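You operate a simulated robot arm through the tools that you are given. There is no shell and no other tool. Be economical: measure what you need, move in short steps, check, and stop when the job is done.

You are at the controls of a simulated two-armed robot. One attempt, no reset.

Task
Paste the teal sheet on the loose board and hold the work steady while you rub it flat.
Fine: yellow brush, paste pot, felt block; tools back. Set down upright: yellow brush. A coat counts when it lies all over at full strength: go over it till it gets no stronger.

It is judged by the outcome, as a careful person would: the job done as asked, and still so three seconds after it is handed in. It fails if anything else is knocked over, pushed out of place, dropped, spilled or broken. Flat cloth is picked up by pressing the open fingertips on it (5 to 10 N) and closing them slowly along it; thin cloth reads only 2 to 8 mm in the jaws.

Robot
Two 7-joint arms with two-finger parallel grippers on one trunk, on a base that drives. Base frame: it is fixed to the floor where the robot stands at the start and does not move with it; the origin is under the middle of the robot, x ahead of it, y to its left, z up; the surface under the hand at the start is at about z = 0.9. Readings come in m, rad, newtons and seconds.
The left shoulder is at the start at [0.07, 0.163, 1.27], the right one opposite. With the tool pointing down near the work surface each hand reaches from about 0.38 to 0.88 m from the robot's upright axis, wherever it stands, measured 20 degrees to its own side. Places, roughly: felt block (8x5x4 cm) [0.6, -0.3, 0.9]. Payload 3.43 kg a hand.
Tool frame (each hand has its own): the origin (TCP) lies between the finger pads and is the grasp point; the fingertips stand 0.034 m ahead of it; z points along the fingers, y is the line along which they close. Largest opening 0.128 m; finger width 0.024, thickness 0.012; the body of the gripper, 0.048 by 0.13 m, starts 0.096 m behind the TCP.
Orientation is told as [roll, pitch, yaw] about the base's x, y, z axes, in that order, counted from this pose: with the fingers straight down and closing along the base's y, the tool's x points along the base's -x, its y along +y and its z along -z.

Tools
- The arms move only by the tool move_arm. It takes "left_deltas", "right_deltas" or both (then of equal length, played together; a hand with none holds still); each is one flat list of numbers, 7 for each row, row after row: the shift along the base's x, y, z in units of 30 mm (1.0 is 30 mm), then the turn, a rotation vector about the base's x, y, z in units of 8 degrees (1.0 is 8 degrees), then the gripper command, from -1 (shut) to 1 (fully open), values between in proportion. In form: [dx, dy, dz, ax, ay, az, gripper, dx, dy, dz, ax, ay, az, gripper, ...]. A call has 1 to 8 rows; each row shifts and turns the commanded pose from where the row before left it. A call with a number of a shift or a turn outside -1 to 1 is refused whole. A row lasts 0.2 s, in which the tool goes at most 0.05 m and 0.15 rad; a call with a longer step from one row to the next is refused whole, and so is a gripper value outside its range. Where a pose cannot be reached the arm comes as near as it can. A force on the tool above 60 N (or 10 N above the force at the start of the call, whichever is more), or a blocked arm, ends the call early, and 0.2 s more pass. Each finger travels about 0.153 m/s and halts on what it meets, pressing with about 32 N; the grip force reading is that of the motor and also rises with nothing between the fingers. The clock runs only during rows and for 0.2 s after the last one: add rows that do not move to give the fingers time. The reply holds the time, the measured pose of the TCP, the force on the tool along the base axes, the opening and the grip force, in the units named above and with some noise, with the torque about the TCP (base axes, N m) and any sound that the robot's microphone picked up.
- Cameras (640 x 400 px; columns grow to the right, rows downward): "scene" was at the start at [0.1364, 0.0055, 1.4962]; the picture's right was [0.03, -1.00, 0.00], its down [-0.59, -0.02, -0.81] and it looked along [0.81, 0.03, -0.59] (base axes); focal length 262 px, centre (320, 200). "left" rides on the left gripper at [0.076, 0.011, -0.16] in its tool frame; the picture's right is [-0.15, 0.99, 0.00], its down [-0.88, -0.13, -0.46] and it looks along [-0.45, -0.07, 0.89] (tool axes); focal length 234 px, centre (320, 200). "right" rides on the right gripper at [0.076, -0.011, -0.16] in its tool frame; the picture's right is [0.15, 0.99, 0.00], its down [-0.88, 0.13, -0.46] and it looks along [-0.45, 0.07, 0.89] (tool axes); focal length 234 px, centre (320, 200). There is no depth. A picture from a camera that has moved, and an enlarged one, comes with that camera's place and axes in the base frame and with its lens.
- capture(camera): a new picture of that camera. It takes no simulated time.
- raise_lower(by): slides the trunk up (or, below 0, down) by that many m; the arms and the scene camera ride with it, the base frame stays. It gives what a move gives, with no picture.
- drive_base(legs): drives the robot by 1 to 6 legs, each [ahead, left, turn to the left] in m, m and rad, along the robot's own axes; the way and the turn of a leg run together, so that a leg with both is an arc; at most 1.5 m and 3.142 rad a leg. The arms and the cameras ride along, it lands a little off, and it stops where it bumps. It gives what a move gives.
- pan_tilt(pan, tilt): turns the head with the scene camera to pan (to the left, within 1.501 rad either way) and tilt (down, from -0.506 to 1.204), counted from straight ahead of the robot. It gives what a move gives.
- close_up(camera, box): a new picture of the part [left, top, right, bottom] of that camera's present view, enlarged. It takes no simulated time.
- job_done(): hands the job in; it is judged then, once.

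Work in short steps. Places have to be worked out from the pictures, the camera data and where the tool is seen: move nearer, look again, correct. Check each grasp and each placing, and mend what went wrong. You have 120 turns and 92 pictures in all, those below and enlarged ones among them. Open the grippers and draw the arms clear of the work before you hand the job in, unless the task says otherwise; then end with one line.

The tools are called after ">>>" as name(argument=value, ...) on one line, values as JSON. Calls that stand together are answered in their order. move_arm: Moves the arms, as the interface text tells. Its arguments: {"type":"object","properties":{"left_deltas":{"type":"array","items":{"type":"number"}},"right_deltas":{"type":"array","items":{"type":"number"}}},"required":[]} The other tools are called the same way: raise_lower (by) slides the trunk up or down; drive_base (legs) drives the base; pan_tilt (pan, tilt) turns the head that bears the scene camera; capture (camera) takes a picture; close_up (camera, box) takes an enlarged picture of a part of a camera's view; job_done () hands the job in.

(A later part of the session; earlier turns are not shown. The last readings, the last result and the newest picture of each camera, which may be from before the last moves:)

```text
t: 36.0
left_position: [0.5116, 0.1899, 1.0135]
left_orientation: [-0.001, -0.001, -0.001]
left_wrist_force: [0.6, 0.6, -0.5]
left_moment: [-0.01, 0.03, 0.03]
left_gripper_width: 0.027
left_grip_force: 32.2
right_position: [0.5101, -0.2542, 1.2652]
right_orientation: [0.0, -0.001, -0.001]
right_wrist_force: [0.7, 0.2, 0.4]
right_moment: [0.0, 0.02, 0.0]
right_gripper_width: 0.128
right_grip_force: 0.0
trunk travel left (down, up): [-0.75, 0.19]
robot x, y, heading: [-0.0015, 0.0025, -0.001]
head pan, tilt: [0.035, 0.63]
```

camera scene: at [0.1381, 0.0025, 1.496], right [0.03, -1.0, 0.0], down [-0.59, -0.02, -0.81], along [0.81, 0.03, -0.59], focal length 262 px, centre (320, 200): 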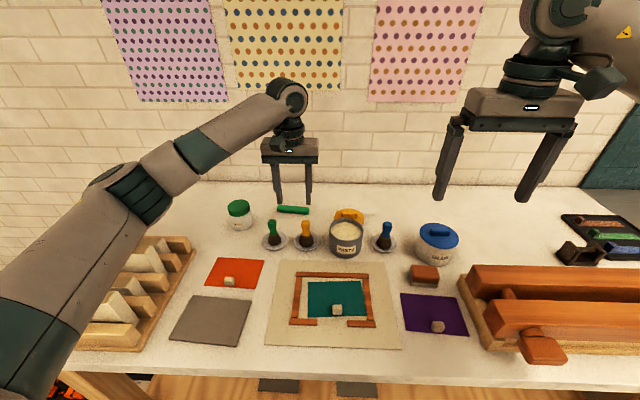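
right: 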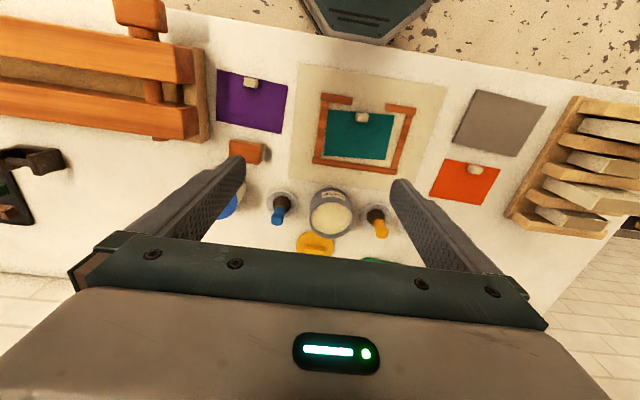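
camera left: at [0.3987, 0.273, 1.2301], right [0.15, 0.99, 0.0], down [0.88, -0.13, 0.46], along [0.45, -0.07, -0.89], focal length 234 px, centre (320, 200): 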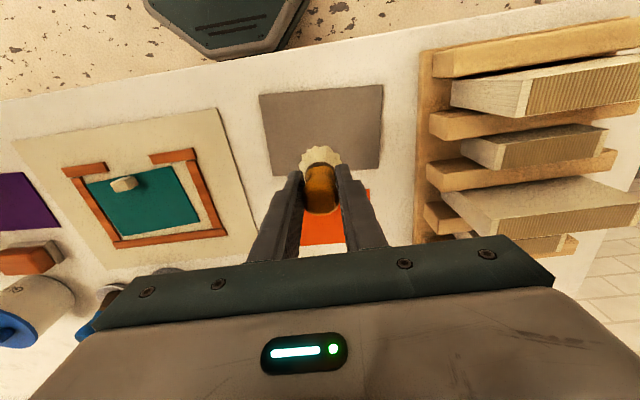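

I'll shift 5 mm inward, lower to contact and stroke the right edge toward the front and back.

>>> move_arm(left_deltas=[0, 0.15, -0.6, 0, 0, 0, -1, 0, 0, -0.32, 0, 0, 0, -1, -0.8, 0.05, 0, 0, 0, 0, -1, -0.8, 0.05, 0, 0, 0, 0, -1, -0.8, 0.05, 0, 0, 0, 0, -1, -0.8, 0.05, 0, 0, 0, 0, -1])

>>> move_arm(left_deltas=[0.06, 0.88, 0, 0, 0, 0, -1, 0.06, 0.88, 0, 0, 0, 0, -1, 0.06, 0.88, 0, 0, 0, 0, -1, 0.06, 0.88, 0, 0, 0, 0, -1, 0.06, 0.88, 0, 0, 0, 0, -1])

>>> close_up(camera="scene", box=[165, 250, 265, 350])

```text
t: 37.4
left_position: [0.412, 0.2012, 0.988]
left_orientation: [-0.001, -0.001, -0.002]
left_wrist_force: [-0.5, 0.1, -0.2]
left_moment: [0.03, 0.01, 0.01]
left_gripper_width: 0.027
left_grip_force: 32.1
right_position: [0.5079, -0.2537, 1.2643]
right_orientation: [0.0, 0.0, 0.001]
right_wrist_force: [-0.1, -0.5, -1.4]
right_moment: [0.0, -0.02, 0.01]
right_gripper_width: 0.1279
right_grip_force: 0.2
trunk travel left (down, up): [-0.75, 0.19]
robot x, y, heading: [-0.0036, -0.0001, -0.002]
head pan, tilt: [0.035, 0.63]
```

```text
t: 38.6
left_position: [0.4218, 0.3328, 0.9887]
left_orientation: [-0.002, 0.0, 0.001]
left_wrist_force: [-0.3, 0.3, -0.5]
left_moment: [0.01, 0.0, -0.01]
left_gripper_width: 0.0269
left_grip_force: 32.0
right_position: [0.509, -0.254, 1.2662]
right_orientation: [0.0, -0.001, -0.001]
right_wrist_force: [0.5, 0.5, 0.7]
right_moment: [0.0, -0.01, 0.0]
right_gripper_width: 0.1278
right_grip_force: 0.0
trunk travel left (down, up): [-0.75, 0.19]
robot x, y, heading: [-0.001, -0.003, 0.003]
head pan, tilt: [0.035, 0.63]
```

```text
4.00 times, centred on (215, 300) of scene
camera zoom: at [0.1356, 0.0062, 1.4962], right [0.03, -1.0, 0.0], down [-0.59, -0.02, -0.81], along [0.81, 0.03, -0.59], focal length 1047 px, centre (740, -200)
```

zoom: 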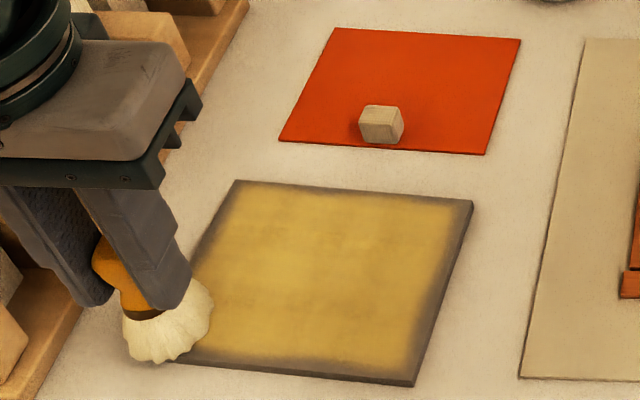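

The first paste has already turned amber, so it is ageing. I'd better have the sheet ready in the right hand before laying a fresh coat, so I'll raise the left brush and bring the right hand over the cube at about (0.496, -0.024).

>>> move_arm(left_deltas=[0, 0, 0.9, 0, 0, 0, -1, 0, 0, 0.9, 0, 0, 0, -1, 0, 0, 0, 0, 0, 0, -1, 0, 0, 0, 0, 0, 0, -1, 0, 0, 0, 0, 0, 0, -1, 0, 0, 0, 0, 0, 0, -1, 0, 0, 0, 0, 0, 0, -1, 0, 0, 0, 0, 0, 0, -1], right_deltas=[-0.06, 0.96, -0.93, 0, 0, 0, 0, -0.06, 0.96, -0.93, 0, 0, 0, 0, -0.06, 0.96, -0.93, 0, 0, 0, 0, -0.06, 0.96, -0.93, 0, 0, 0, 0, -0.06, 0.96, -0.93, 0, 0, 0, 0, -0.06, 0.96, -0.93, 0, 0, 0, 0, -0.06, 0.96, -0.93, 0, 0, 0, 0, -0.06, 0.96, -0.93, 0, 0, 0, -0.2])

>>> capture(camera="right")

>>> close_up(camera="scene", box=[264, 235, 404, 350])

```text
t: 40.4
left_position: [0.423, 0.3311, 1.0388]
left_orientation: [-0.002, 0.0, 0.0]
left_wrist_force: [-0.1, -0.6, -0.6]
left_moment: [0.0, 0.02, 0.04]
left_gripper_width: 0.0273
left_grip_force: 31.9
right_position: [0.4931, -0.0248, 1.0406]
right_orientation: [0.0, 0.0, 0.002]
right_wrist_force: [0.3, 1.1, -0.1]
right_moment: [0.0, -0.01, 0.02]
right_gripper_width: 0.0513
right_grip_force: 0.0
trunk travel left (down, up): [-0.75, 0.19]
robot x, y, heading: [-0.0024, 0.0054, 0.002]
head pan, tilt: [0.035, 0.63]
```

```text
62 pictures are left
camera right: at [0.4171, -0.0351, 1.2019], right [-0.15, 0.99, 0.0], down [0.88, 0.13, 0.45], along [0.45, 0.07, -0.89], focal length 234 px, centre (320, 200)
```

right: 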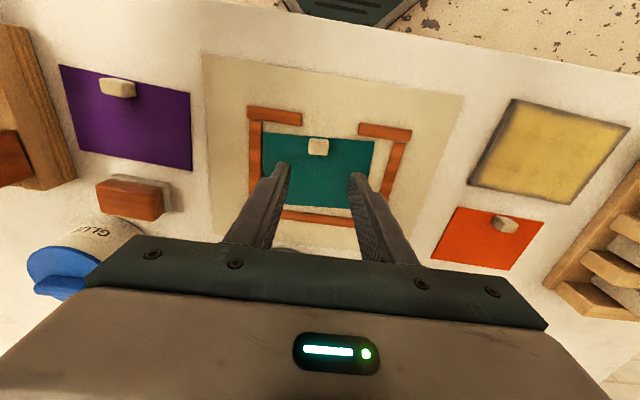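

```text
3.48 times, centred on (334, 292) of scene
camera zoom: at [0.1368, 0.0067, 1.4962], right [0.03, -1.0, 0.0], down [-0.59, -0.02, -0.81], along [0.81, 0.03, -0.59], focal length 911 px, centre (271, -122)
```

zoom: 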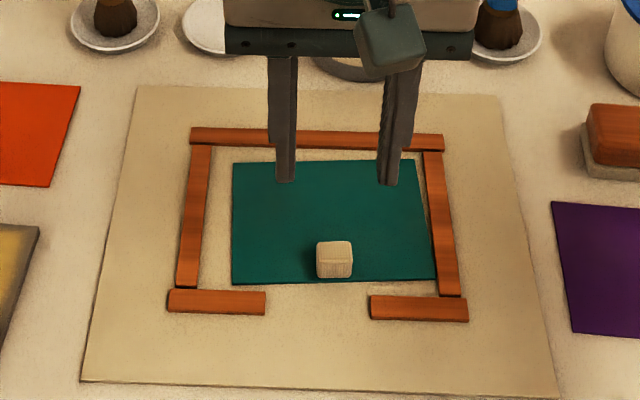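

Cube centre is at about (0.489, -0.025), under the right hand. I'll go down to tips 7 mm above the bench and close on it.

>>> move_arm(right_deltas=[-0.1, 0, -0.9, 0, 0, 0, -0.2, 0, 0, -0.9, 0, 0, 0, -0.2, 0, 0, -0.9, 0, 0, 0, -0.2, 0, 0, -0.6, 0, 0, 0, -0.2, 0, 0, 0, 0, 0, 0, -0.2, 0, 0, 0, 0, 0, 0, -1, 0, 0, 0, 0, 0, 0, -1, 0, 0, 0, 0, 0, 0, -1])

>>> close_up(camera="scene", box=[264, 235, 404, 350])

```text
t: 42.2
left_position: [0.422, 0.3296, 1.0404]
left_orientation: [-0.002, 0.0, 0.0]
left_wrist_force: [0.7, 0.5, -1.3]
left_moment: [0.01, 0.0, 0.02]
left_gripper_width: 0.027
left_grip_force: 31.9
right_position: [0.4915, -0.0226, 0.9424]
right_orientation: [0.001, -0.001, 0.0]
right_wrist_force: [-0.8, 0.2, 0.3]
right_moment: [0.0, -0.01, 0.0]
right_gripper_width: 0.0227
right_grip_force: 31.7
trunk travel left (down, up): [-0.75, 0.19]
robot x, y, heading: [0.0052, -0.0001, -0.004]
head pan, tilt: [0.035, 0.63]
```

```text
3.48 times, centred on (334, 292) of scene
camera zoom: at [0.1364, 0.0055, 1.4962], right [0.03, -1.0, 0.0], down [-0.59, -0.02, -0.81], along [0.81, 0.03, -0.59], focal length 911 px, centre (271, -122)
```

zoom: 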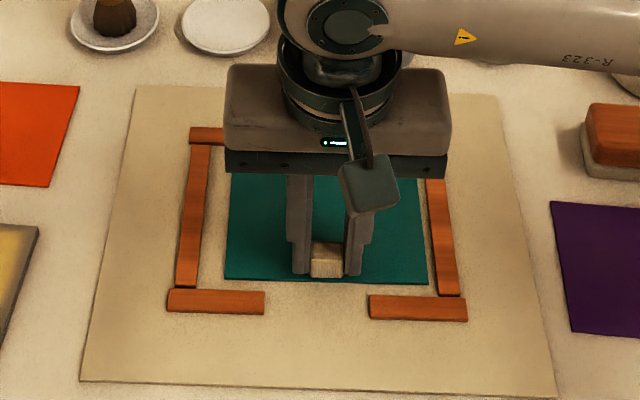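

The sheet shifted with the cube, so the cube is its handle. I'll lift it about 90 mm.

>>> move_arm(right_deltas=[0, 0, 0.3, 0, 0, 0, -1, 0, 0, 0.6, 0, 0, 0, -1, 0, 0, 0.8, 0, 0, 0, -1, 0, 0, 0.8, 0, 0, 0, -1, 0, 0, 0.5, 0, 0, 0, -1, 0, 0, 0, 0, 0, 0, -1])

>>> capture(camera="scene")

>>> capture(camera="right")

```text
t: 43.6
left_position: [0.4216, 0.3303, 1.0392]
left_orientation: [-0.002, -0.001, 0.001]
left_wrist_force: [0.8, -0.7, -0.4]
left_moment: [-0.01, -0.02, 0.02]
left_gripper_width: 0.027
left_grip_force: 32.1
right_position: [0.4915, -0.0246, 1.0326]
right_orientation: [0.0, 0.0, -0.001]
right_wrist_force: [0.8, -0.3, -1.6]
right_moment: [0.01, 0.01, -0.01]
right_gripper_width: 0.0222
right_grip_force: 32.3
trunk travel left (down, up): [-0.75, 0.19]
robot x, y, heading: [0.0007, -0.0016, -0.0]
head pan, tilt: [0.035, 0.63]
```

```text
59 pictures are left
camera scene: at [0.1366, 0.0055, 1.4961], right [0.03, -1.0, 0.0], down [-0.59, -0.02, -0.81], along [0.81, 0.03, -0.59], focal length 262 px, centre (320, 200)
```

scene: 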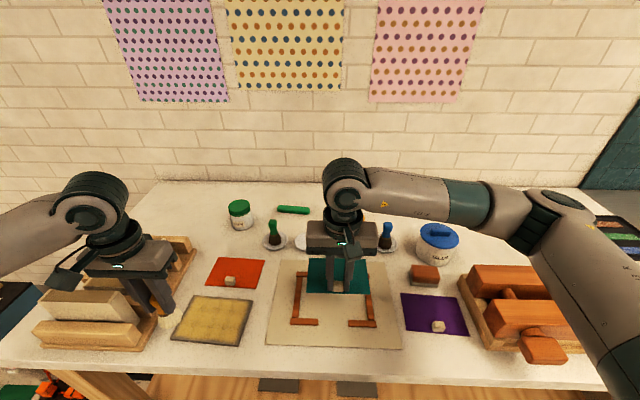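

```text
58 pictures are left
camera right: at [0.4151, -0.0351, 1.1933], right [-0.15, 0.99, 0.0], down [0.88, 0.13, 0.46], along [0.45, 0.07, -0.89], focal length 234 px, centre (320, 200)
```

right: 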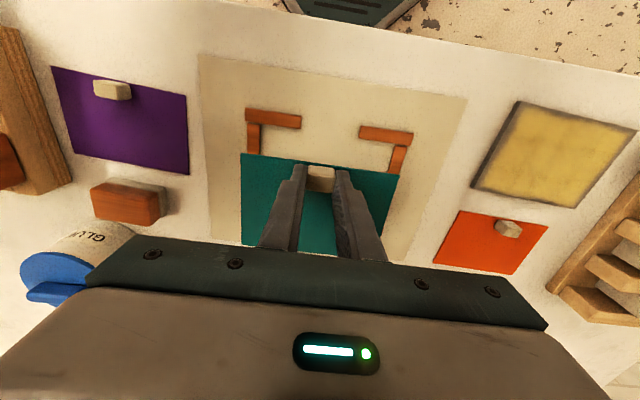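

The sheet is held level; its centre is about 39 mm ahead of the right TCP and square to it. Board centre is about (0.465, 0.269) with yaw ≈ -0.07. Now I'll lay the fresh coat: front edge first, with firm contact.

>>> move_arm(left_deltas=[0.03, 0.32, -0.95, 0, 0, 0, -1, 0, 0, -0.9, 0, 0, 0, -1, -0.0635, -0.905, 0, 0, 0, 0, -1, -0.0635, -0.905, 0, 0, 0, 0, -1, -0.0635, -0.905, 0, 0, 0, 0, -1, -0.0635, -0.905, 0, 0, 0, 0, -1, -0.0635, -0.905, 0, 0, 0, 0, -1])

```text
t: 45.2
left_position: [0.4151, 0.2057, 0.9861]
left_orientation: [-0.001, 0.002, -0.001]
left_wrist_force: [1.5, 3.5, 7.5]
left_moment: [0.27, -0.16, 0.03]
left_gripper_width: 0.0271
left_grip_force: 31.4
right_position: [0.4902, -0.0253, 1.0321]
right_orientation: [0.001, -0.001, 0.001]
right_wrist_force: [-0.3, 0.3, -1.2]
right_moment: [0.0, 0.0, 0.01]
right_gripper_width: 0.0224
right_grip_force: 32.0
trunk travel left (down, up): [-0.75, 0.19]
robot x, y, heading: [0.0004, -0.0005, 0.0]
head pan, tilt: [0.035, 0.63]
```

7.5 N with good contact; I'll continue up the right edge and along the far edge, 0.6 mm lower.

>>> move_arm(left_deltas=[0.8, -0.2, -0.02, 0, 0, 0, -1, 0.8, -0.05, 0, 0, 0, 0, -1, 0.8, -0.05, 0, 0, 0, 0, -1, 0.7, -0.05, 0, 0, 0, 0, -1, 0.0635, 0.905, 0, 0, 0, 0, -1, 0.0635, 0.905, 0, 0, 0, 0, -1, 0.0635, 0.905, 0, 0, 0, 0, -1, 0.0635, 0.905, 0, 0, 0, 0, -1])

>>> move_arm(left_deltas=[0.0635, 0.905, 0, 0, 0, 0, -1, -0.8, 0.2, 0, 0, 0, 0, -1, -0.8, 0.05, 0, 0, 0, 0, -1, -0.8, 0.05, 0, 0, 0, 0, -1, -0.6, 0.05, 0, 0, 0, 0, -1, 0.9, -0.4, 0, 0, 0, 0, -1, -0.0635, -0.905, 0, 0, 0, 0, -1, -0.0635, -0.905, 0, 0, 0, 0, -1])

>>> close_up(camera="scene", box=[165, 250, 265, 350])

```text
t: 47.0
left_position: [0.513, 0.3046, 0.9869]
left_orientation: [-0.003, -0.001, -0.002]
left_wrist_force: [0.9, -1.8, 7.7]
left_moment: [-0.08, 0.01, -0.01]
left_gripper_width: 0.027
left_grip_force: 32.0
right_position: [0.4909, -0.024, 1.0325]
right_orientation: [0.001, -0.002, 0.0]
right_wrist_force: [0.3, 0.0, 1.2]
right_moment: [-0.01, 0.0, 0.01]
right_gripper_width: 0.0225
right_grip_force: 32.0
trunk travel left (down, up): [-0.75, 0.19]
robot x, y, heading: [0.0013, -0.0028, -0.001]
head pan, tilt: [0.035, 0.63]
```

```text
t: 48.8
left_position: [0.4464, 0.2757, 0.9864]
left_orientation: [0.002, -0.004, 0.002]
left_wrist_force: [1.5, 11.1, 30.7]
left_moment: [0.58, 0.04, 0.01]
left_gripper_width: 0.0271
left_grip_force: 32.2
right_position: [0.4895, -0.0261, 1.0331]
right_orientation: [0.001, -0.002, 0.0]
right_wrist_force: [1.0, -0.4, -0.1]
right_moment: [0.01, 0.0, 0.01]
right_gripper_width: 0.0225
right_grip_force: 31.8
trunk travel left (down, up): [-0.75, 0.19]
robot x, y, heading: [-0.0022, -0.0009, 0.001]
head pan, tilt: [0.035, 0.63]
```

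```text
4.00 times, centred on (215, 300) of scene
camera zoom: at [0.1344, 0.0048, 1.4967], right [0.04, -1.0, 0.0], down [-0.59, -0.02, -0.81], along [0.81, 0.03, -0.59], focal length 1047 px, centre (740, -200)
```

zoom: 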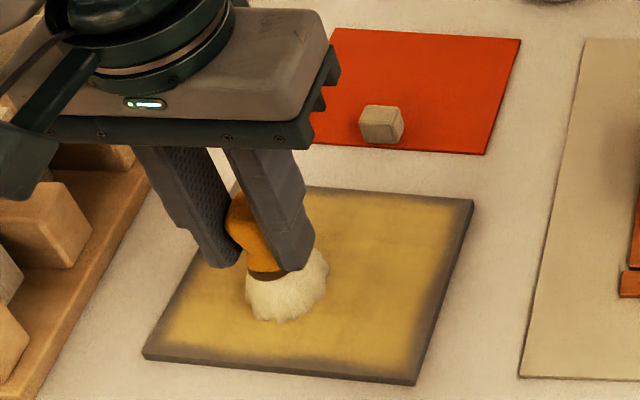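

The colour stayed amber after this pass. I'll lift the brush and look at the coat closely before deciding.

>>> move_arm(left_deltas=[0.3, -0.3, 0.9, 0, 0, 0, -1, 0.9, -0.5, 0.9, 0, 0, 0, -1, 0.9, -0.5, 0.9, 0, 0, 0, -1, 0.9, -0.5, 0.5, 0, 0, 0, -1])

>>> close_up(camera="scene", box=[170, 270, 260, 350])

```text
t: 49.8
left_position: [0.5389, 0.2193, 1.0818]
left_orientation: [0.0, 0.001, -0.001]
left_wrist_force: [0.2, -0.1, 0.4]
left_moment: [0.0, 0.03, -0.01]
left_gripper_width: 0.0272
left_grip_force: 32.0
right_position: [0.4913, -0.0257, 1.0315]
right_orientation: [0.002, 0.001, 0.001]
right_wrist_force: [0.7, -0.5, -1.0]
right_moment: [0.03, 0.01, 0.01]
right_gripper_width: 0.0225
right_grip_force: 31.9
trunk travel left (down, up): [-0.75, 0.19]
robot x, y, heading: [0.0013, 0.0047, -0.004]
head pan, tilt: [0.035, 0.63]
```

```text
5.00 times, centred on (215, 310) of scene
camera zoom: at [0.1374, 0.0039, 1.496], right [0.03, -1.0, 0.0], down [-0.59, -0.02, -0.81], along [0.81, 0.03, -0.59], focal length 1309 px, centre (845, -350)
```

zoom: 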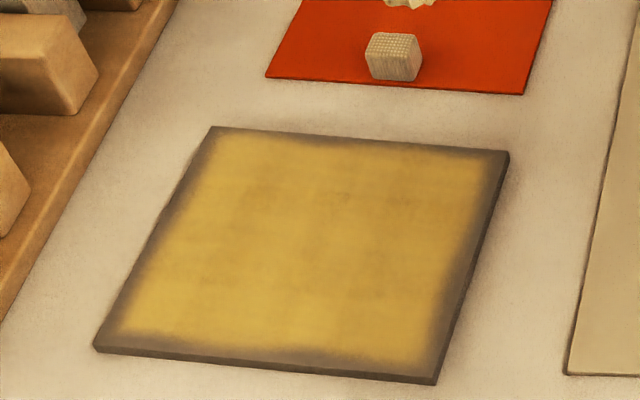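

Repainting doesn't change it, so the coat is uniform and at full strength. I'll lay the sheet now: left hand moves clear to the left over the rack while the right carries the sheet across with the -4° yaw.

>>> move_arm(left_deltas=[0.3, 0.95, 0.6, 0, 0, 0, -1, 0.3, 0.95, 0.6, 0, 0, 0, -1, 0.3, 0.95, 0.6, 0, 0, 0, -1, 0.3, 0.95, 0.3, 0, 0, 0, -1, 0.3, 0.95, 0, 0, 0, 0, -1, 0.3, 0.95, 0, 0, 0, 0, -1, 0.2, 0.95, 0, 0, 0, 0, -1, 0, 0, 0, 0, 0, 0, -1], right_deltas=[0, 0.4, 0.2, 0, 0, 0, -1, -0.2, 0.98, 0, 0, 0, -0.1, -1, -0.3, 0.98, 0, 0, 0, -0.1, -1, -0.3, 0.98, 0, 0, 0, -0.1, -1, -0.3, 0.98, 0, 0, 0, -0.1, -1, -0.3, 0.98, 0, 0, 0, -0.1, -1, -0.3, 0.98, 0, 0, 0, 0, -1, -0.2, 0.98, 0, 0, 0, 0, -1])

>>> move_arm(right_deltas=[-0.17, 0.98, 0, 0, 0, 0, -1, -0.1, 0.98, 0, 0, 0, 0, -1, 0, 0.6, 0, 0, 0, 0, -1, 0, 0, 0, 0, 0, 0, -1])

>>> capture(camera="right")

>>> capture(camera="scene")

```text
t: 51.6
left_position: [0.6003, 0.4228, 1.1447]
left_orientation: [-0.002, -0.001, 0.0]
left_wrist_force: [0.1, -0.7, -0.6]
left_moment: [-0.03, 0.02, -0.01]
left_gripper_width: 0.027
left_grip_force: 32.0
right_position: [0.4344, 0.1925, 1.0398]
right_orientation: [-0.001, -0.001, -0.073]
right_wrist_force: [0.1, 0.3, 0.6]
right_moment: [0.0, -0.01, -0.01]
right_gripper_width: 0.0223
right_grip_force: 31.7
trunk travel left (down, up): [-0.75, 0.19]
robot x, y, heading: [0.0013, -0.002, -0.002]
head pan, tilt: [0.035, 0.63]
```

```text
t: 52.6
left_position: [0.6012, 0.4221, 1.1437]
left_orientation: [-0.001, 0.0, 0.001]
left_wrist_force: [0.4, -0.7, -0.7]
left_moment: [-0.01, 0.01, -0.04]
left_gripper_width: 0.0271
left_grip_force: 32.1
right_position: [0.4267, 0.2672, 1.0372]
right_orientation: [0.001, -0.001, -0.071]
right_wrist_force: [0.2, 0.5, -0.1]
right_moment: [-0.01, 0.01, 0.01]
right_gripper_width: 0.0227
right_grip_force: 31.8
trunk travel left (down, up): [-0.75, 0.19]
robot x, y, heading: [0.0032, 0.0007, -0.003]
head pan, tilt: [0.035, 0.63]
```

```text
55 pictures are left
camera right: at [0.3495, 0.2622, 1.1982], right [-0.08, 1.0, 0.0], down [0.89, 0.07, 0.46], along [0.45, 0.04, -0.89], focal length 234 px, centre (320, 200)
```

right: 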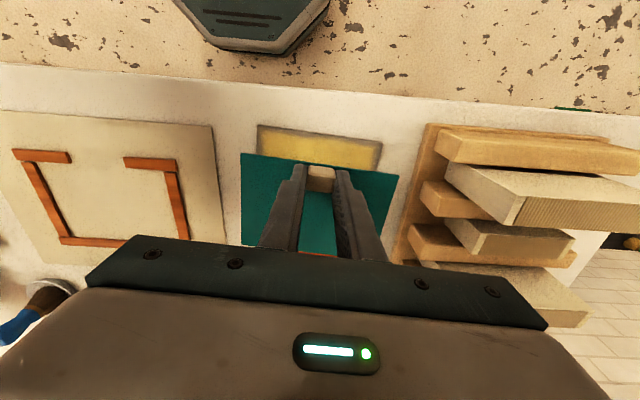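

```text
54 pictures are left
camera scene: at [0.1365, 0.0057, 1.4962], right [0.03, -1.0, 0.0], down [-0.59, -0.02, -0.81], along [0.81, 0.03, -0.59], focal length 262 px, centre (320, 200)
```

scene: 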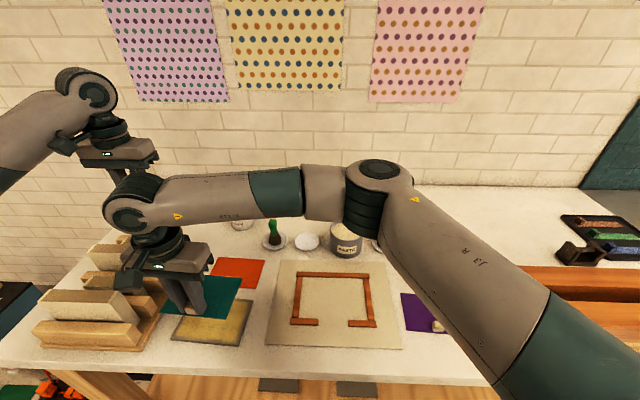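

Sheet and board are aligned in y and yaw; the sheet needs to come about 3 mm toward me. I'll lower to just above the board.

>>> move_arm(right_deltas=[-0.1, 0, -0.8, 0, 0, 0.05, -1, 0, 0, -0.8, 0, 0, 0.05, -1, 0, 0, -0.8, 0, 0, 0, -1, 0, 0, -0.3, 0, 0, 0, -1, 0, 0, 0, 0, 0, 0, -1])

>>> capture(camera="right")

>>> close_up(camera="scene", box=[160, 250, 260, 350])

```text
t: 53.8
left_position: [0.5998, 0.4222, 1.1444]
left_orientation: [-0.001, 0.0, 0.0]
left_wrist_force: [-0.9, 0.6, -0.5]
left_moment: [-0.02, -0.01, -0.01]
left_gripper_width: 0.0271
left_grip_force: 32.5
right_position: [0.4237, 0.2696, 0.9572]
right_orientation: [0.001, 0.0, -0.057]
right_wrist_force: [0.0, 0.6, -0.1]
right_moment: [0.0, -0.02, -0.02]
right_gripper_width: 0.0224
right_grip_force: 32.0
trunk travel left (down, up): [-0.75, 0.19]
robot x, y, heading: [0.0015, 0.0012, -0.003]
head pan, tilt: [0.035, 0.63]
```

```text
53 pictures are left
camera right: at [0.3469, 0.2628, 1.1178], right [-0.09, 1.0, 0.0], down [0.89, 0.08, 0.46], along [0.45, 0.04, -0.89], focal length 234 px, centre (320, 200)
```

right: 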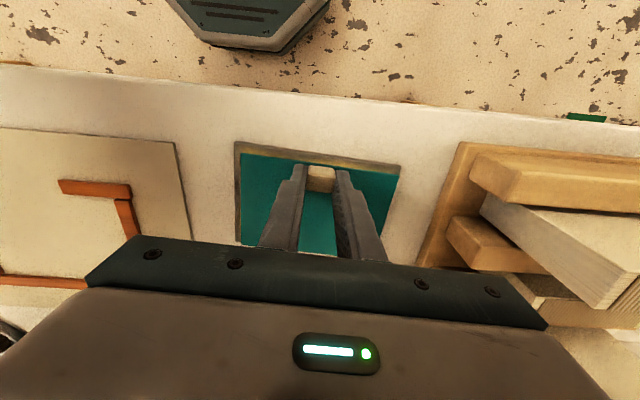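

```text
4.00 times, centred on (210, 300) of scene
camera zoom: at [0.1364, 0.0058, 1.4962], right [0.03, -1.0, 0.0], down [-0.59, -0.02, -0.81], along [0.81, 0.03, -0.59], focal length 1047 px, centre (760, -200)
```

zoom: 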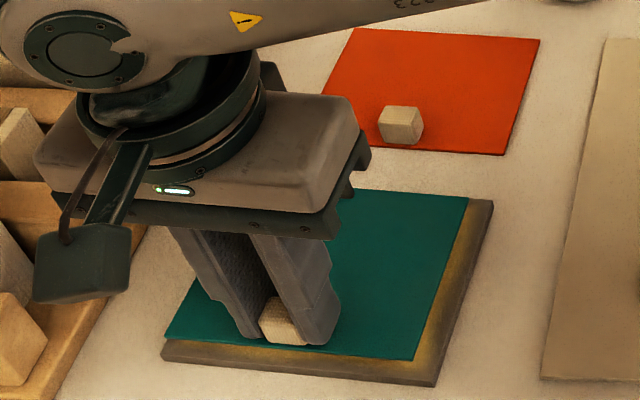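

Front margin is about 6 mm and yaw matches; the sheet should go 2.5 mm to the right. I'll shift it and set it down gently.

>>> move_arm(right_deltas=[0, -0.09, -0.2, 0, 0, 0, -1, 0, 0, -0.2, 0, 0, 0, -1, 0, 0, -0.05, 0, 0, 0, -1])

```text
t: 54.6
left_position: [0.5994, 0.4215, 1.1467]
left_orientation: [0.0, 0.001, -0.001]
left_wrist_force: [0.1, -0.1, -0.7]
left_moment: [0.03, 0.04, 0.01]
left_gripper_width: 0.027
left_grip_force: 32.6
right_position: [0.4226, 0.2673, 0.9451]
right_orientation: [0.001, -0.003, -0.054]
right_wrist_force: [1.2, -1.4, 16.5]
right_moment: [-0.13, -0.5, -0.02]
right_gripper_width: 0.0227
right_grip_force: 32.4
trunk travel left (down, up): [-0.75, 0.19]
robot x, y, heading: [0.0025, -0.0003, 0.002]
head pan, tilt: [0.035, 0.63]
```

The sheet is down with 16 N. I'll check its placement before releasing.

>>> capture(camera="right")

>>> close_up(camera="scene", box=[160, 250, 260, 350])

```text
51 pictures are left
camera right: at [0.3462, 0.2602, 1.1066], right [-0.09, 1.0, 0.0], down [0.89, 0.08, 0.46], along [0.46, 0.04, -0.89], focal length 234 px, centre (320, 200)
```

right: 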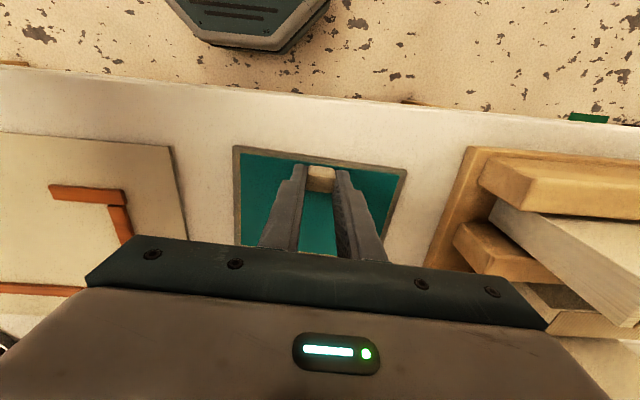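

```text
4.00 times, centred on (210, 300) of scene
camera zoom: at [0.1352, 0.0047, 1.4966], right [0.03, -1.0, 0.0], down [-0.59, -0.02, -0.81], along [0.81, 0.03, -0.59], focal length 1047 px, centre (760, -200)
```

zoom: 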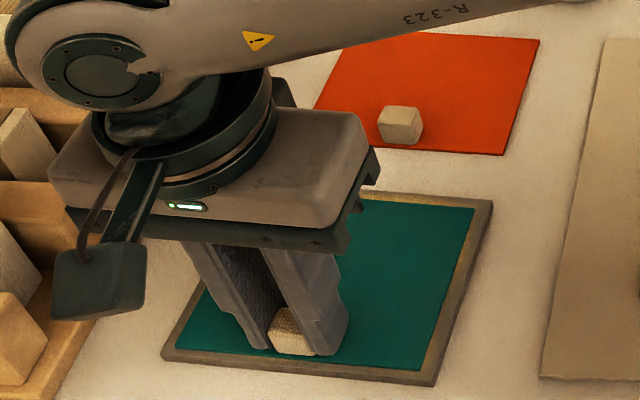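

The margins are even all round. I'll release the cube and lift the right hand away.

>>> move_arm(right_deltas=[0, 0, 0.03, 0, 0, 0, -0.3, 0, 0, 0, 0, 0, 0, -0.3, 0, 0, 0.5, 0, 0, 0, -0.3, 0, 0, 0.9, 0, 0, 0, -0.3, 0, 0, 1, 0, 0, 0, -0.3, 0, -0.5, 1, 0, 0, 0, 0, 0.3, -0.95, 0.5, 0, 0, 0.2, 0, 0.3, -0.95, 0, 0, 0, 0.2, 0])

>>> move_arm(right_deltas=[0.4, -0.95, 0, 0, 0, 0, 0, 0.4, -0.95, 0, 0, 0, 0, 0, 0.4, -0.95, 0, 0, 0, 0, 0, 0.4, -0.95, 0, 0, 0, 0, 0, 0.4, -0.95, 0, 0, 0, 0, 0, 0.4, -0.95, 0, 0, 0, 0, 0, 0.4, -0.95, 0, 0, 0, 0, 0, 0.4, -0.95, 0, 0, 0, 0, 0])

>>> capture(camera="scene")

```text
t: 56.4
left_position: [0.6012, 0.421, 1.1453]
left_orientation: [0.002, 0.002, 0.001]
left_wrist_force: [-0.4, 0.3, 0.0]
left_moment: [0.04, 0.01, -0.02]
left_gripper_width: 0.0272
left_grip_force: 32.2
right_position: [0.4402, 0.1956, 1.0621]
right_orientation: [0.0, 0.002, -0.001]
right_wrist_force: [0.2, -0.6, -0.8]
right_moment: [0.04, 0.01, 0.0]
right_gripper_width: 0.0641
right_grip_force: 0.0
trunk travel left (down, up): [-0.75, 0.19]
robot x, y, heading: [0.001, 0.0005, -0.002]
head pan, tilt: [0.035, 0.63]
```

```text
t: 58.2
left_position: [0.5988, 0.4222, 1.1459]
left_orientation: [0.002, 0.0, 0.0]
left_wrist_force: [0.2, -0.5, -0.4]
left_moment: [-0.01, 0.03, 0.01]
left_gripper_width: 0.0273
left_grip_force: 32.1
right_position: [0.5395, -0.0329, 1.0606]
right_orientation: [0.001, 0.0, 0.001]
right_wrist_force: [0.4, -0.7, 0.3]
right_moment: [0.04, 0.03, 0.01]
right_gripper_width: 0.0639
right_grip_force: 0.0
trunk travel left (down, up): [-0.75, 0.19]
robot x, y, heading: [-0.0037, 0.0035, -0.001]
head pan, tilt: [0.035, 0.63]
```

```text
49 pictures are left
camera scene: at [0.1366, 0.0042, 1.4962], right [0.03, -1.0, 0.0], down [-0.59, -0.02, -0.81], along [0.81, 0.03, -0.59], focal length 262 px, centre (320, 200)
```

scene: 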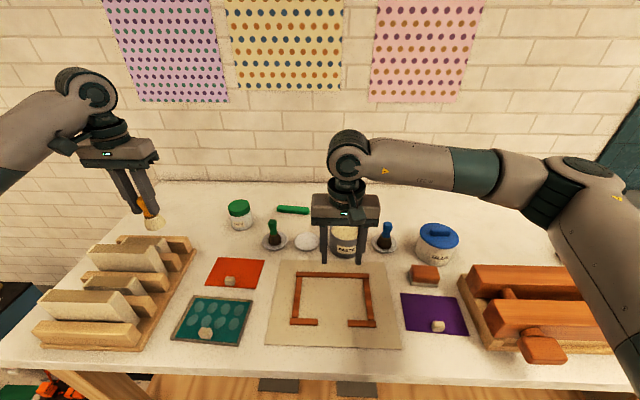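

The sheet is down, and bubbles show as lighter ovals, so it needs rubbing. Now I'll send the right hand to the felt block at about (0.59, -0.26) while the left carries the brush back to its dish.

>>> move_arm(left_deltas=[0.3, -0.9, 0, 0, 0, 0, -1, 0.3, -0.95, 0, 0, 0, 0, -1, 0.3, -0.95, 0, 0, 0, 0, -1, 0.4, -0.95, 0, 0, 0, 0, -1, 0.4, -0.95, 0, 0, 0, 0, -1, 0.4, -0.95, 0, 0, 0, 0, -1, 0.4, -0.95, 0, 0, 0, 0, -1, 0.4, -0.95, 0, 0, 0, 0, -1], right_deltas=[0.22, -0.95, 0.1, 0, 0, 0, 0, 0.22, -0.95, 0, 0, 0, 0, 0.5, 0.22, -0.95, 0, 0, 0, 0, 0.72, 0.22, -0.95, 0, 0, 0, 0, 0.72, 0.22, -0.95, 0, 0, 0, 0, 0.72, 0.22, -0.95, 0, 0, 0, 0, 0.72, 0.22, -0.95, 0, 0, 0, 0, 0.72, 0.22, -0.95, 0, 0, 0, 0, 0.72])

>>> move_arm(left_deltas=[0.33, -0.98, 0, 0, 0, 0, -1, 0.33, -0.98, 0, 0, 0, 0, -1, 0.33, -0.98, 0, 0, 0, 0, -1, 0, -0.98, 0, 0, 0, 0, -1, 0, -0.4, -0.5, 0, 0, 0, -1, 0, 0, 0, 0, 0, 0, -1])

>>> capture(camera="left")

>>> capture(camera="right")

>>> capture(camera="scene")

```text
t: 60.0
left_position: [0.6882, 0.1935, 1.1438]
left_orientation: [0.003, 0.001, 0.001]
left_wrist_force: [-0.7, -0.5, 0.2]
left_moment: [0.02, -0.02, 0.01]
left_gripper_width: 0.0271
left_grip_force: 31.6
right_position: [0.591, -0.2646, 1.0642]
right_orientation: [0.001, 0.002, 0.0]
right_wrist_force: [0.2, -0.3, 0.0]
right_moment: [0.06, 0.0, 0.03]
right_gripper_width: 0.11
right_grip_force: 0.1
trunk travel left (down, up): [-0.75, 0.19]
robot x, y, heading: [0.0008, -0.0021, 0.0]
head pan, tilt: [0.035, 0.63]
```

```text
t: 61.4
left_position: [0.7196, 0.0662, 1.1287]
left_orientation: [-0.002, -0.001, -0.001]
left_wrist_force: [0.0, -0.1, -1.5]
left_moment: [-0.01, 0.0, -0.02]
left_gripper_width: 0.0267
left_grip_force: 31.9
right_position: [0.5926, -0.2619, 1.0653]
right_orientation: [-0.001, -0.001, 0.001]
right_wrist_force: [-0.6, -0.4, 0.0]
right_moment: [0.02, 0.0, 0.02]
right_gripper_width: 0.1102
right_grip_force: 0.0
trunk travel left (down, up): [-0.75, 0.19]
robot x, y, heading: [-0.0004, 0.0007, 0.001]
head pan, tilt: [0.035, 0.63]
```

```text
48 pictures are left
camera left: at [0.6441, 0.0775, 1.2879], right [0.15, 0.99, 0.0], down [0.88, -0.13, 0.46], along [0.45, -0.07, -0.89], focal length 234 px, centre (320, 200)
```

left: 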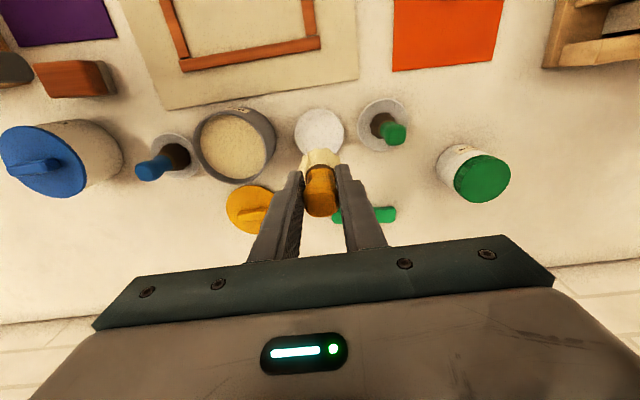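

```text
47 pictures are left
camera right: at [0.5154, -0.2721, 1.2258], right [-0.15, 0.99, 0.0], down [0.88, 0.13, 0.46], along [0.45, 0.07, -0.89], focal length 234 px, centre (320, 200)
```

right: 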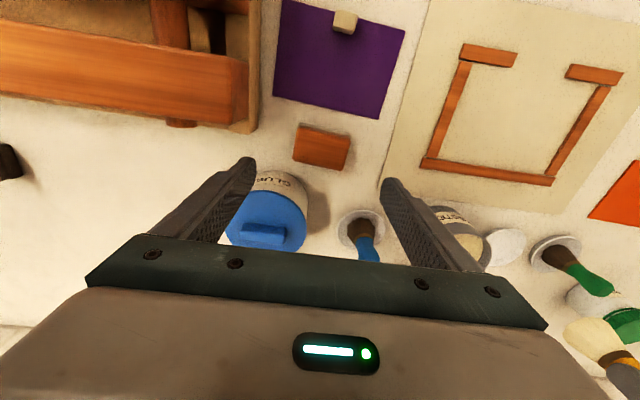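

```text
46 pictures are left
camera scene: at [0.1363, 0.0059, 1.4962], right [0.03, -1.0, 0.0], down [-0.59, -0.02, -0.81], along [0.81, 0.03, -0.59], focal length 262 px, centre (320, 200)
```

scene: 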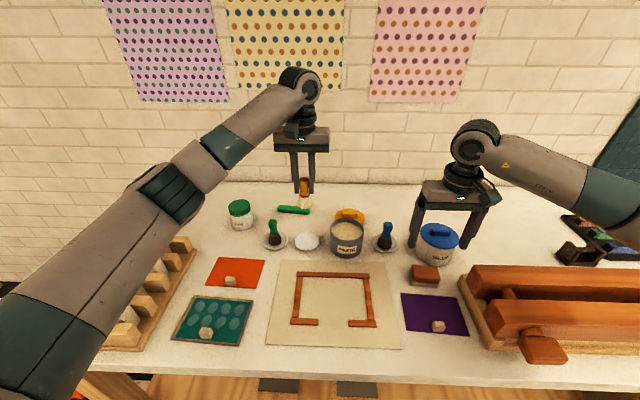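

The dish centre is at about (0.718, 0.064), right under the brush. I'll lower the brush toward it.

>>> move_arm(left_deltas=[-0.03, -0.05, -0.9, 0, 0, 0, -1, 0, 0, -1, 0, 0, 0, -1, 0, 0, -1, 0, 0, 0, -1, 0, 0, -1, 0, 0, 0, -1, 0, 0, -0.45, 0, 0, 0, -1, 0, 0, -0.1, 0, 0, 0, -1, 0, 0, 0, 0, 0, 0, -1])

>>> close_up(camera="scene", box=[260, 180, 360, 260])

```text
t: 63.0
left_position: [0.7155, 0.0645, 0.994]
left_orientation: [-0.002, 0.0, -0.001]
left_wrist_force: [0.4, 0.0, 0.1]
left_moment: [0.04, 0.0, 0.0]
left_gripper_width: 0.0271
left_grip_force: 31.8
right_position: [0.5913, -0.2632, 1.0634]
right_orientation: [0.0, 0.0, 0.0]
right_wrist_force: [-1.2, 0.1, 1.3]
right_moment: [-0.02, 0.01, -0.01]
right_gripper_width: 0.1101
right_grip_force: 0.0
trunk travel left (down, up): [-0.75, 0.19]
robot x, y, heading: [-0.0046, -0.0029, -0.004]
head pan, tilt: [0.035, 0.63]
```

```text
5.00 times, centred on (310, 220) of scene
camera zoom: at [0.1366, 0.0054, 1.4961], right [0.03, -1.0, 0.0], down [-0.59, -0.02, -0.81], along [0.81, 0.03, -0.59], focal length 1309 px, centre (370, 100)
```

zoom: 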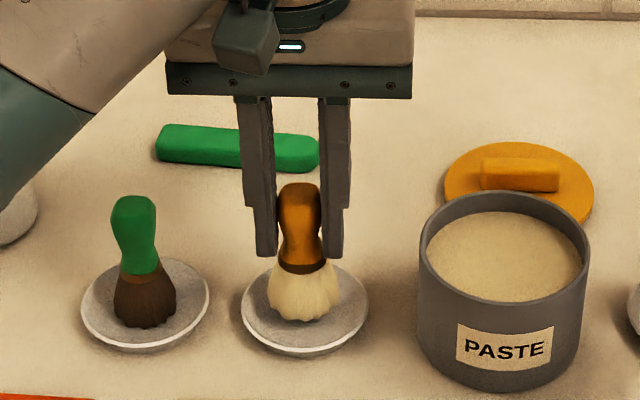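

Centred over the dish. I'll step down in 3 mm moves until it touches, and lower the right hand toward the block meanwhile.

>>> move_arm(left_deltas=[0, 0, -0.1, 0, 0, 0, -1, 0, 0, -0.1, 0, 0, 0, -1, 0, 0, -0.1, 0, 0, 0, -1, 0, 0, 0, 0, 0, 0, -1])

```text
t: 64.0
left_position: [0.7155, 0.0647, 0.9877]
left_orientation: [-0.002, -0.001, -0.001]
left_wrist_force: [-0.3, -0.3, -1.6]
left_moment: [-0.01, 0.03, 0.01]
left_gripper_width: 0.0272
left_grip_force: 32.1
right_position: [0.5909, -0.2624, 1.0645]
right_orientation: [0.001, 0.001, -0.002]
right_wrist_force: [1.1, 0.0, -0.1]
right_moment: [-0.01, -0.01, -0.02]
right_gripper_width: 0.1102
right_grip_force: 0.0
trunk travel left (down, up): [-0.75, 0.19]
robot x, y, heading: [0.0014, 0.0039, 0.005]
head pan, tilt: [0.035, 0.63]
```

Still free; two more 2 mm steps.

>>> move_arm(left_deltas=[0, 0, -0.07, 0, 0, 0, -1, 0, 0, -0.07, 0, 0, 0, -1, 0, 0, 0, 0, 0, 0, -1])

```text
t: 64.8
left_position: [0.7141, 0.0641, 0.9842]
left_orientation: [0.001, 0.002, 0.0]
left_wrist_force: [-0.3, -1.2, -1.1]
left_moment: [0.0, 0.02, 0.02]
left_gripper_width: 0.0269
left_grip_force: 31.9
right_position: [0.5919, -0.2611, 1.0647]
right_orientation: [0.001, -0.001, -0.001]
right_wrist_force: [-0.2, -0.2, 0.4]
right_moment: [-0.01, 0.01, -0.01]
right_gripper_width: 0.1102
right_grip_force: 0.1
trunk travel left (down, up): [-0.75, 0.19]
robot x, y, heading: [0.001, -0.002, 0.001]
head pan, tilt: [0.035, 0.63]
```

>>> move_arm(left_deltas=[0.05, 0, -0.07, 0, 0, 0, -1, 0, 0, -0.07, 0, 0, 0, -1, 0, 0, 0, 0, 0, 0, -1])

>>> close_up(camera="scene", box=[270, 200, 350, 260])

```text
t: 65.6
left_position: [0.7157, 0.0632, 0.9842]
left_orientation: [0.0, -0.007, 0.0]
left_wrist_force: [3.6, 1.6, 24.8]
left_moment: [0.17, 0.13, -0.04]
left_gripper_width: 0.027
left_grip_force: 31.8
right_position: [0.5893, -0.2616, 1.0661]
right_orientation: [0.0, -0.002, 0.001]
right_wrist_force: [-1.7, -0.1, -0.3]
right_moment: [-0.01, -0.01, 0.02]
right_gripper_width: 0.1103
right_grip_force: 0.1
trunk travel left (down, up): [-0.75, 0.19]
robot x, y, heading: [-0.0012, -0.0002, 0.0]
head pan, tilt: [0.035, 0.63]
```

```text
6.67 times, centred on (310, 230) of scene
camera zoom: at [0.1333, 0.0052, 1.4968], right [0.03, -1.0, 0.0], down [-0.59, -0.02, -0.81], along [0.81, 0.03, -0.59], focal length 1745 px, centre (387, 0)
```

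zoom: 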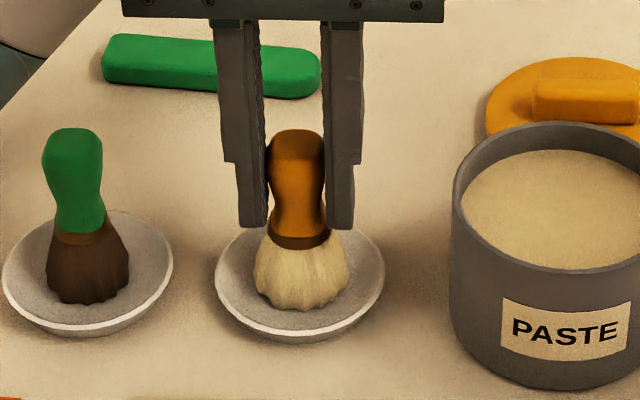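

Contact with 25 N. I'll ease up 3 mm, open, and lift straight up.

>>> move_arm(left_deltas=[0, 0, 0.1, 0, 0, 0, -1, 0, 0, 0, 0, 0, 0, -0.45, 0, 0, 0, 0, 0, 0, -0.2, 0, 0, 0.3, 0, 0, 0, -0.1, 0, 0, 0.8, 0, 0, 0, -0.1, 0, 0, 1, 0, 0, 0, -0.1, 0, 0, 1, 0, 0, 0, -0.1])

>>> close_up(camera="scene", box=[270, 200, 350, 260])

```text
t: 67.2
left_position: [0.7175, 0.0655, 1.0746]
left_orientation: [0.0, -0.001, -0.001]
left_wrist_force: [-0.4, -0.1, -0.1]
left_moment: [-0.02, 0.01, 0.0]
left_gripper_width: 0.0579
left_grip_force: 0.0
right_position: [0.5918, -0.2621, 1.0649]
right_orientation: [0.001, 0.001, -0.001]
right_wrist_force: [-0.1, 0.4, -0.2]
right_moment: [-0.03, -0.01, 0.0]
right_gripper_width: 0.1101
right_grip_force: 0.1
trunk travel left (down, up): [-0.75, 0.19]
robot x, y, heading: [-0.0021, -0.0025, -0.001]
head pan, tilt: [0.035, 0.63]
```

```text
6.67 times, centred on (310, 230) of scene
camera zoom: at [0.136, 0.005, 1.4961], right [0.03, -1.0, 0.0], down [-0.59, -0.02, -0.81], along [0.81, 0.03, -0.59], focal length 1745 px, centre (387, 0)
```

zoom: 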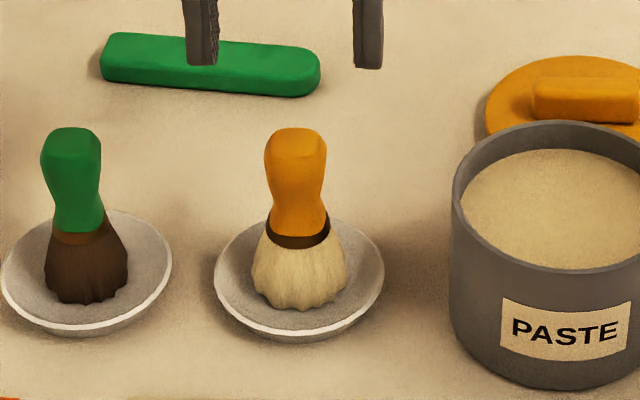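

The brush stands upright in its dish. The right hand now goes down on the felt block (centre ≈ (0.588, -0.258)) and closes, while the left goes back toward the board.

>>> move_arm(left_deltas=[-0.3, 0.9, 0.4, 0, 0, 0, -0.1, -0.3, 0.98, 0.4, 0, 0, 0, -0.5, -0.3, 0.98, 0.3, 0, 0, 0, -1, -0.5, 0.98, 0, 0, 0, 0, -1, -0.5, 0.98, 0, 0, 0, 0, -1, -0.5, 0.98, 0, 0, 0, 0, -1, -0.5, 0.98, 0, 0, 0, 0, -1, -0.5, 0.98, 0, 0, 0, 0, -1], right_deltas=[-0.1, 0.1, -0.9, 0, 0, -0.4, 0.72, 0, 0, -1, 0, 0, 0, 0.72, 0, 0, -1, 0, 0, 0, 0.72, 0, 0, -0.85, 0, 0, 0, 0.72, 0, 0, 0, 0, 0, 0, 0.72, 0, 0, 0, 0, 0, 0, 0.3, 0, 0, 0, 0, 0, 0, 0, 0, 0, 0, 0, 0, 0, 0])

>>> close_up(camera="scene", box=[370, 210, 490, 310])

```text
t: 69.0
left_position: [0.6154, 0.2981, 1.1072]
left_orientation: [-0.001, -0.001, -0.002]
left_wrist_force: [-0.7, -0.1, -0.4]
left_moment: [-0.01, 0.0, 0.02]
left_gripper_width: 0.0
left_grip_force: 32.0
right_position: [0.5869, -0.2579, 0.9512]
right_orientation: [-0.002, 0.0, -0.054]
right_wrist_force: [-0.2, -0.6, 0.0]
right_moment: [0.01, 0.01, 0.0]
right_gripper_width: 0.0673
right_grip_force: 32.2
trunk travel left (down, up): [-0.75, 0.19]
robot x, y, heading: [-0.0007, -0.0016, -0.0]
head pan, tilt: [0.035, 0.63]
```

```text
4.00 times, centred on (430, 260) of scene
camera zoom: at [0.1355, 0.007, 1.4963], right [0.03, -1.0, 0.0], down [-0.59, -0.02, -0.81], along [0.81, 0.03, -0.59], focal length 1047 px, centre (-120, -40)
```

zoom: 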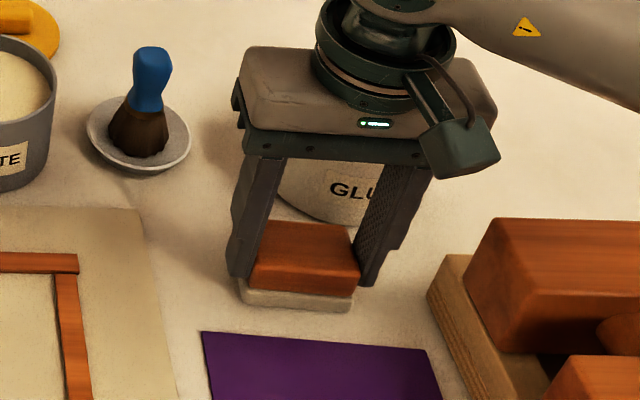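

The block is gripped at 67 mm and its felt sole is free below the fingers. I'll lift it and start across, while the left hand (closed, leaning 16° to the left) goes to hover above the board's front-left corner.

>>> move_arm(left_deltas=[-0.5, 0.2, 0, -1, 0, 0, -1, -0.9, 0.2, 0, -1, 0, 0, -1, -0.95, 0.2, -0.2, 0, 0, 0, -1, -0.95, 0.2, -0.4, 0, 0, 0, -1, -0.95, 0.2, -0.5, 0, 0, 0, -1, -0.95, 0.2, -0.5, 0, 0, 0, -1, -0.95, 0.1, -0.4, 0, 0, 0, -1, 0, 0, 0, 0, 0, 0, -1], right_deltas=[0, 0, 0.6, 0, 0, 0, -0.1, 0, 0, 1, 0, 0, 0, -0.1, 0, 0, 1, 0, 0, 0, -0.1, -0.2, 0.8, 0.6, 0, 0, 0, -0.1, -0.2, 0.98, 0, 0, 0, 0, -0.1, -0.2, 0.98, 0, 0, 0, 0, -0.1, -0.2, 0.98, 0, 0, 0, 0, -0.1, -0.2, 0.98, 0, 0, 0, 0, -0.1])

>>> capture(camera="scene")

```text
t: 70.8
left_position: [0.4358, 0.3345, 1.0452]
left_orientation: [-0.28, 0.002, 0.001]
left_wrist_force: [0.4, 0.3, -0.6]
left_moment: [-0.01, 0.02, 0.03]
left_gripper_width: 0.0
left_grip_force: 32.3
right_position: [0.5583, -0.1174, 1.0474]
right_orientation: [0.003, 0.001, -0.056]
right_wrist_force: [0.8, -0.6, -0.2]
right_moment: [-0.03, 0.02, 0.02]
right_gripper_width: 0.0672
right_grip_force: 31.7
trunk travel left (down, up): [-0.75, 0.19]
robot x, y, heading: [-0.0025, 0.0018, 0.0]
head pan, tilt: [0.035, 0.63]
```

```text
41 pictures are left
camera scene: at [0.1374, 0.0066, 1.4961], right [0.03, -1.0, 0.0], down [-0.59, -0.02, -0.81], along [0.81, 0.03, -0.59], focal length 262 px, centre (320, 200)
```

scene: 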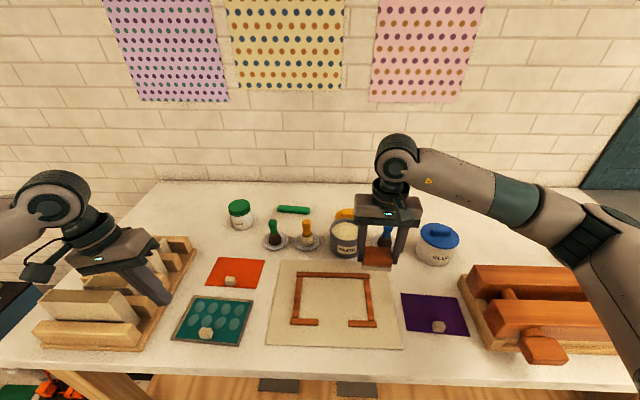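

I'll lower the left fingertips to near the front-left corner while the right continues toward the board.

>>> move_arm(left_deltas=[-0.15, 0.15, -0.9, 0, 0, 0, -1, 0, 0, -0.9, 0, 0, 0, -1, 0, 0, -0.9, 0, 0, 0, -1, 0, 0, -0.4, 0, 0, 0, -1, 0, 0, 0, 0, 0, 0, -1, 0, 0, 0, 0, 0, 0, -1, 0, 0, 0, 0, 0, 0, -1, 0, 0, 0, 0, 0, 0, -1], right_deltas=[-0.25, 0.98, 0, 0, 0, 0, -0.1, -0.25, 0.98, 0, 0, 0, 0, -0.1, -0.25, 0.98, 0, 0, 0, 0, -0.1, -0.25, 0.98, 0, 0, 0, 0, -0.1, -0.25, 0.98, 0, 0, 0, 0, -0.1, -0.25, 0.98, 0, 0, 0, 0, -0.1, -0.25, 0.98, 0, 0, 0, 0, -0.1, -0.25, 0.98, 0, 0, 0, 0, -0.1])

>>> close_up(camera="scene", box=[120, 230, 280, 360])

```text
t: 72.6
left_position: [0.4258, 0.3413, 0.9567]
left_orientation: [-0.281, -0.001, 0.0]
left_wrist_force: [0.7, 1.0, 0.0]
left_moment: [0.0, 0.0, 0.03]
left_gripper_width: 0.0
left_grip_force: 31.9
right_position: [0.4963, 0.1187, 1.047]
right_orientation: [-0.001, 0.0, -0.057]
right_wrist_force: [-0.2, 0.6, -1.1]
right_moment: [0.01, 0.04, 0.03]
right_gripper_width: 0.0674
right_grip_force: 32.4
trunk travel left (down, up): [-0.75, 0.19]
robot x, y, heading: [-0.0021, 0.0011, -0.001]
head pan, tilt: [0.035, 0.63]
```

```text
3.08 times, centred on (200, 295) of scene
camera zoom: at [0.1361, 0.0074, 1.4962], right [0.03, -1.0, 0.0], down [-0.59, -0.02, -0.81], along [0.81, 0.03, -0.59], focal length 806 px, centre (689, -92)
```

zoom: 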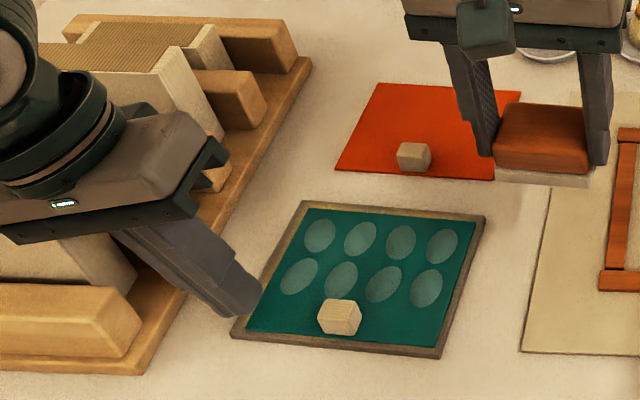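

Eight bubbles lie in two rows, at x≈0.455 and x≈0.488, with y from 0.21 to 0.32. Next I'll press the left fingertips on the front-left corner.

>>> move_arm(left_deltas=[-0.05, 0.03, -0.25, 0, 0, 0, -1, 0, 0, -0.12, 0, 0, 0, -1, 0, 0, -0.12, 0, 0, 0, -1, 0, 0, 0, 0, 0, 0, -1])

```text
t: 73.4
left_position: [0.4269, 0.3408, 0.951]
left_orientation: [-0.275, -0.018, 0.0]
left_wrist_force: [-5.9, -7.9, 34.7]
left_moment: [3.6, -0.25, 0.64]
left_gripper_width: 0.0
left_grip_force: 32.1
right_position: [0.4948, 0.1146, 1.05]
right_orientation: [0.002, -0.002, -0.056]
right_wrist_force: [0.2, 0.3, -0.4]
right_moment: [0.0, 0.01, 0.02]
right_gripper_width: 0.0673
right_grip_force: 32.2
trunk travel left (down, up): [-0.75, 0.19]
robot x, y, heading: [-0.0007, -0.001, -0.002]
head pan, tilt: [0.035, 0.63]
stopped in row 4 (left hand): the force on the tool passed its limit at 65 N (the readings are from after the stop); the commanded pose is now the measured one
```

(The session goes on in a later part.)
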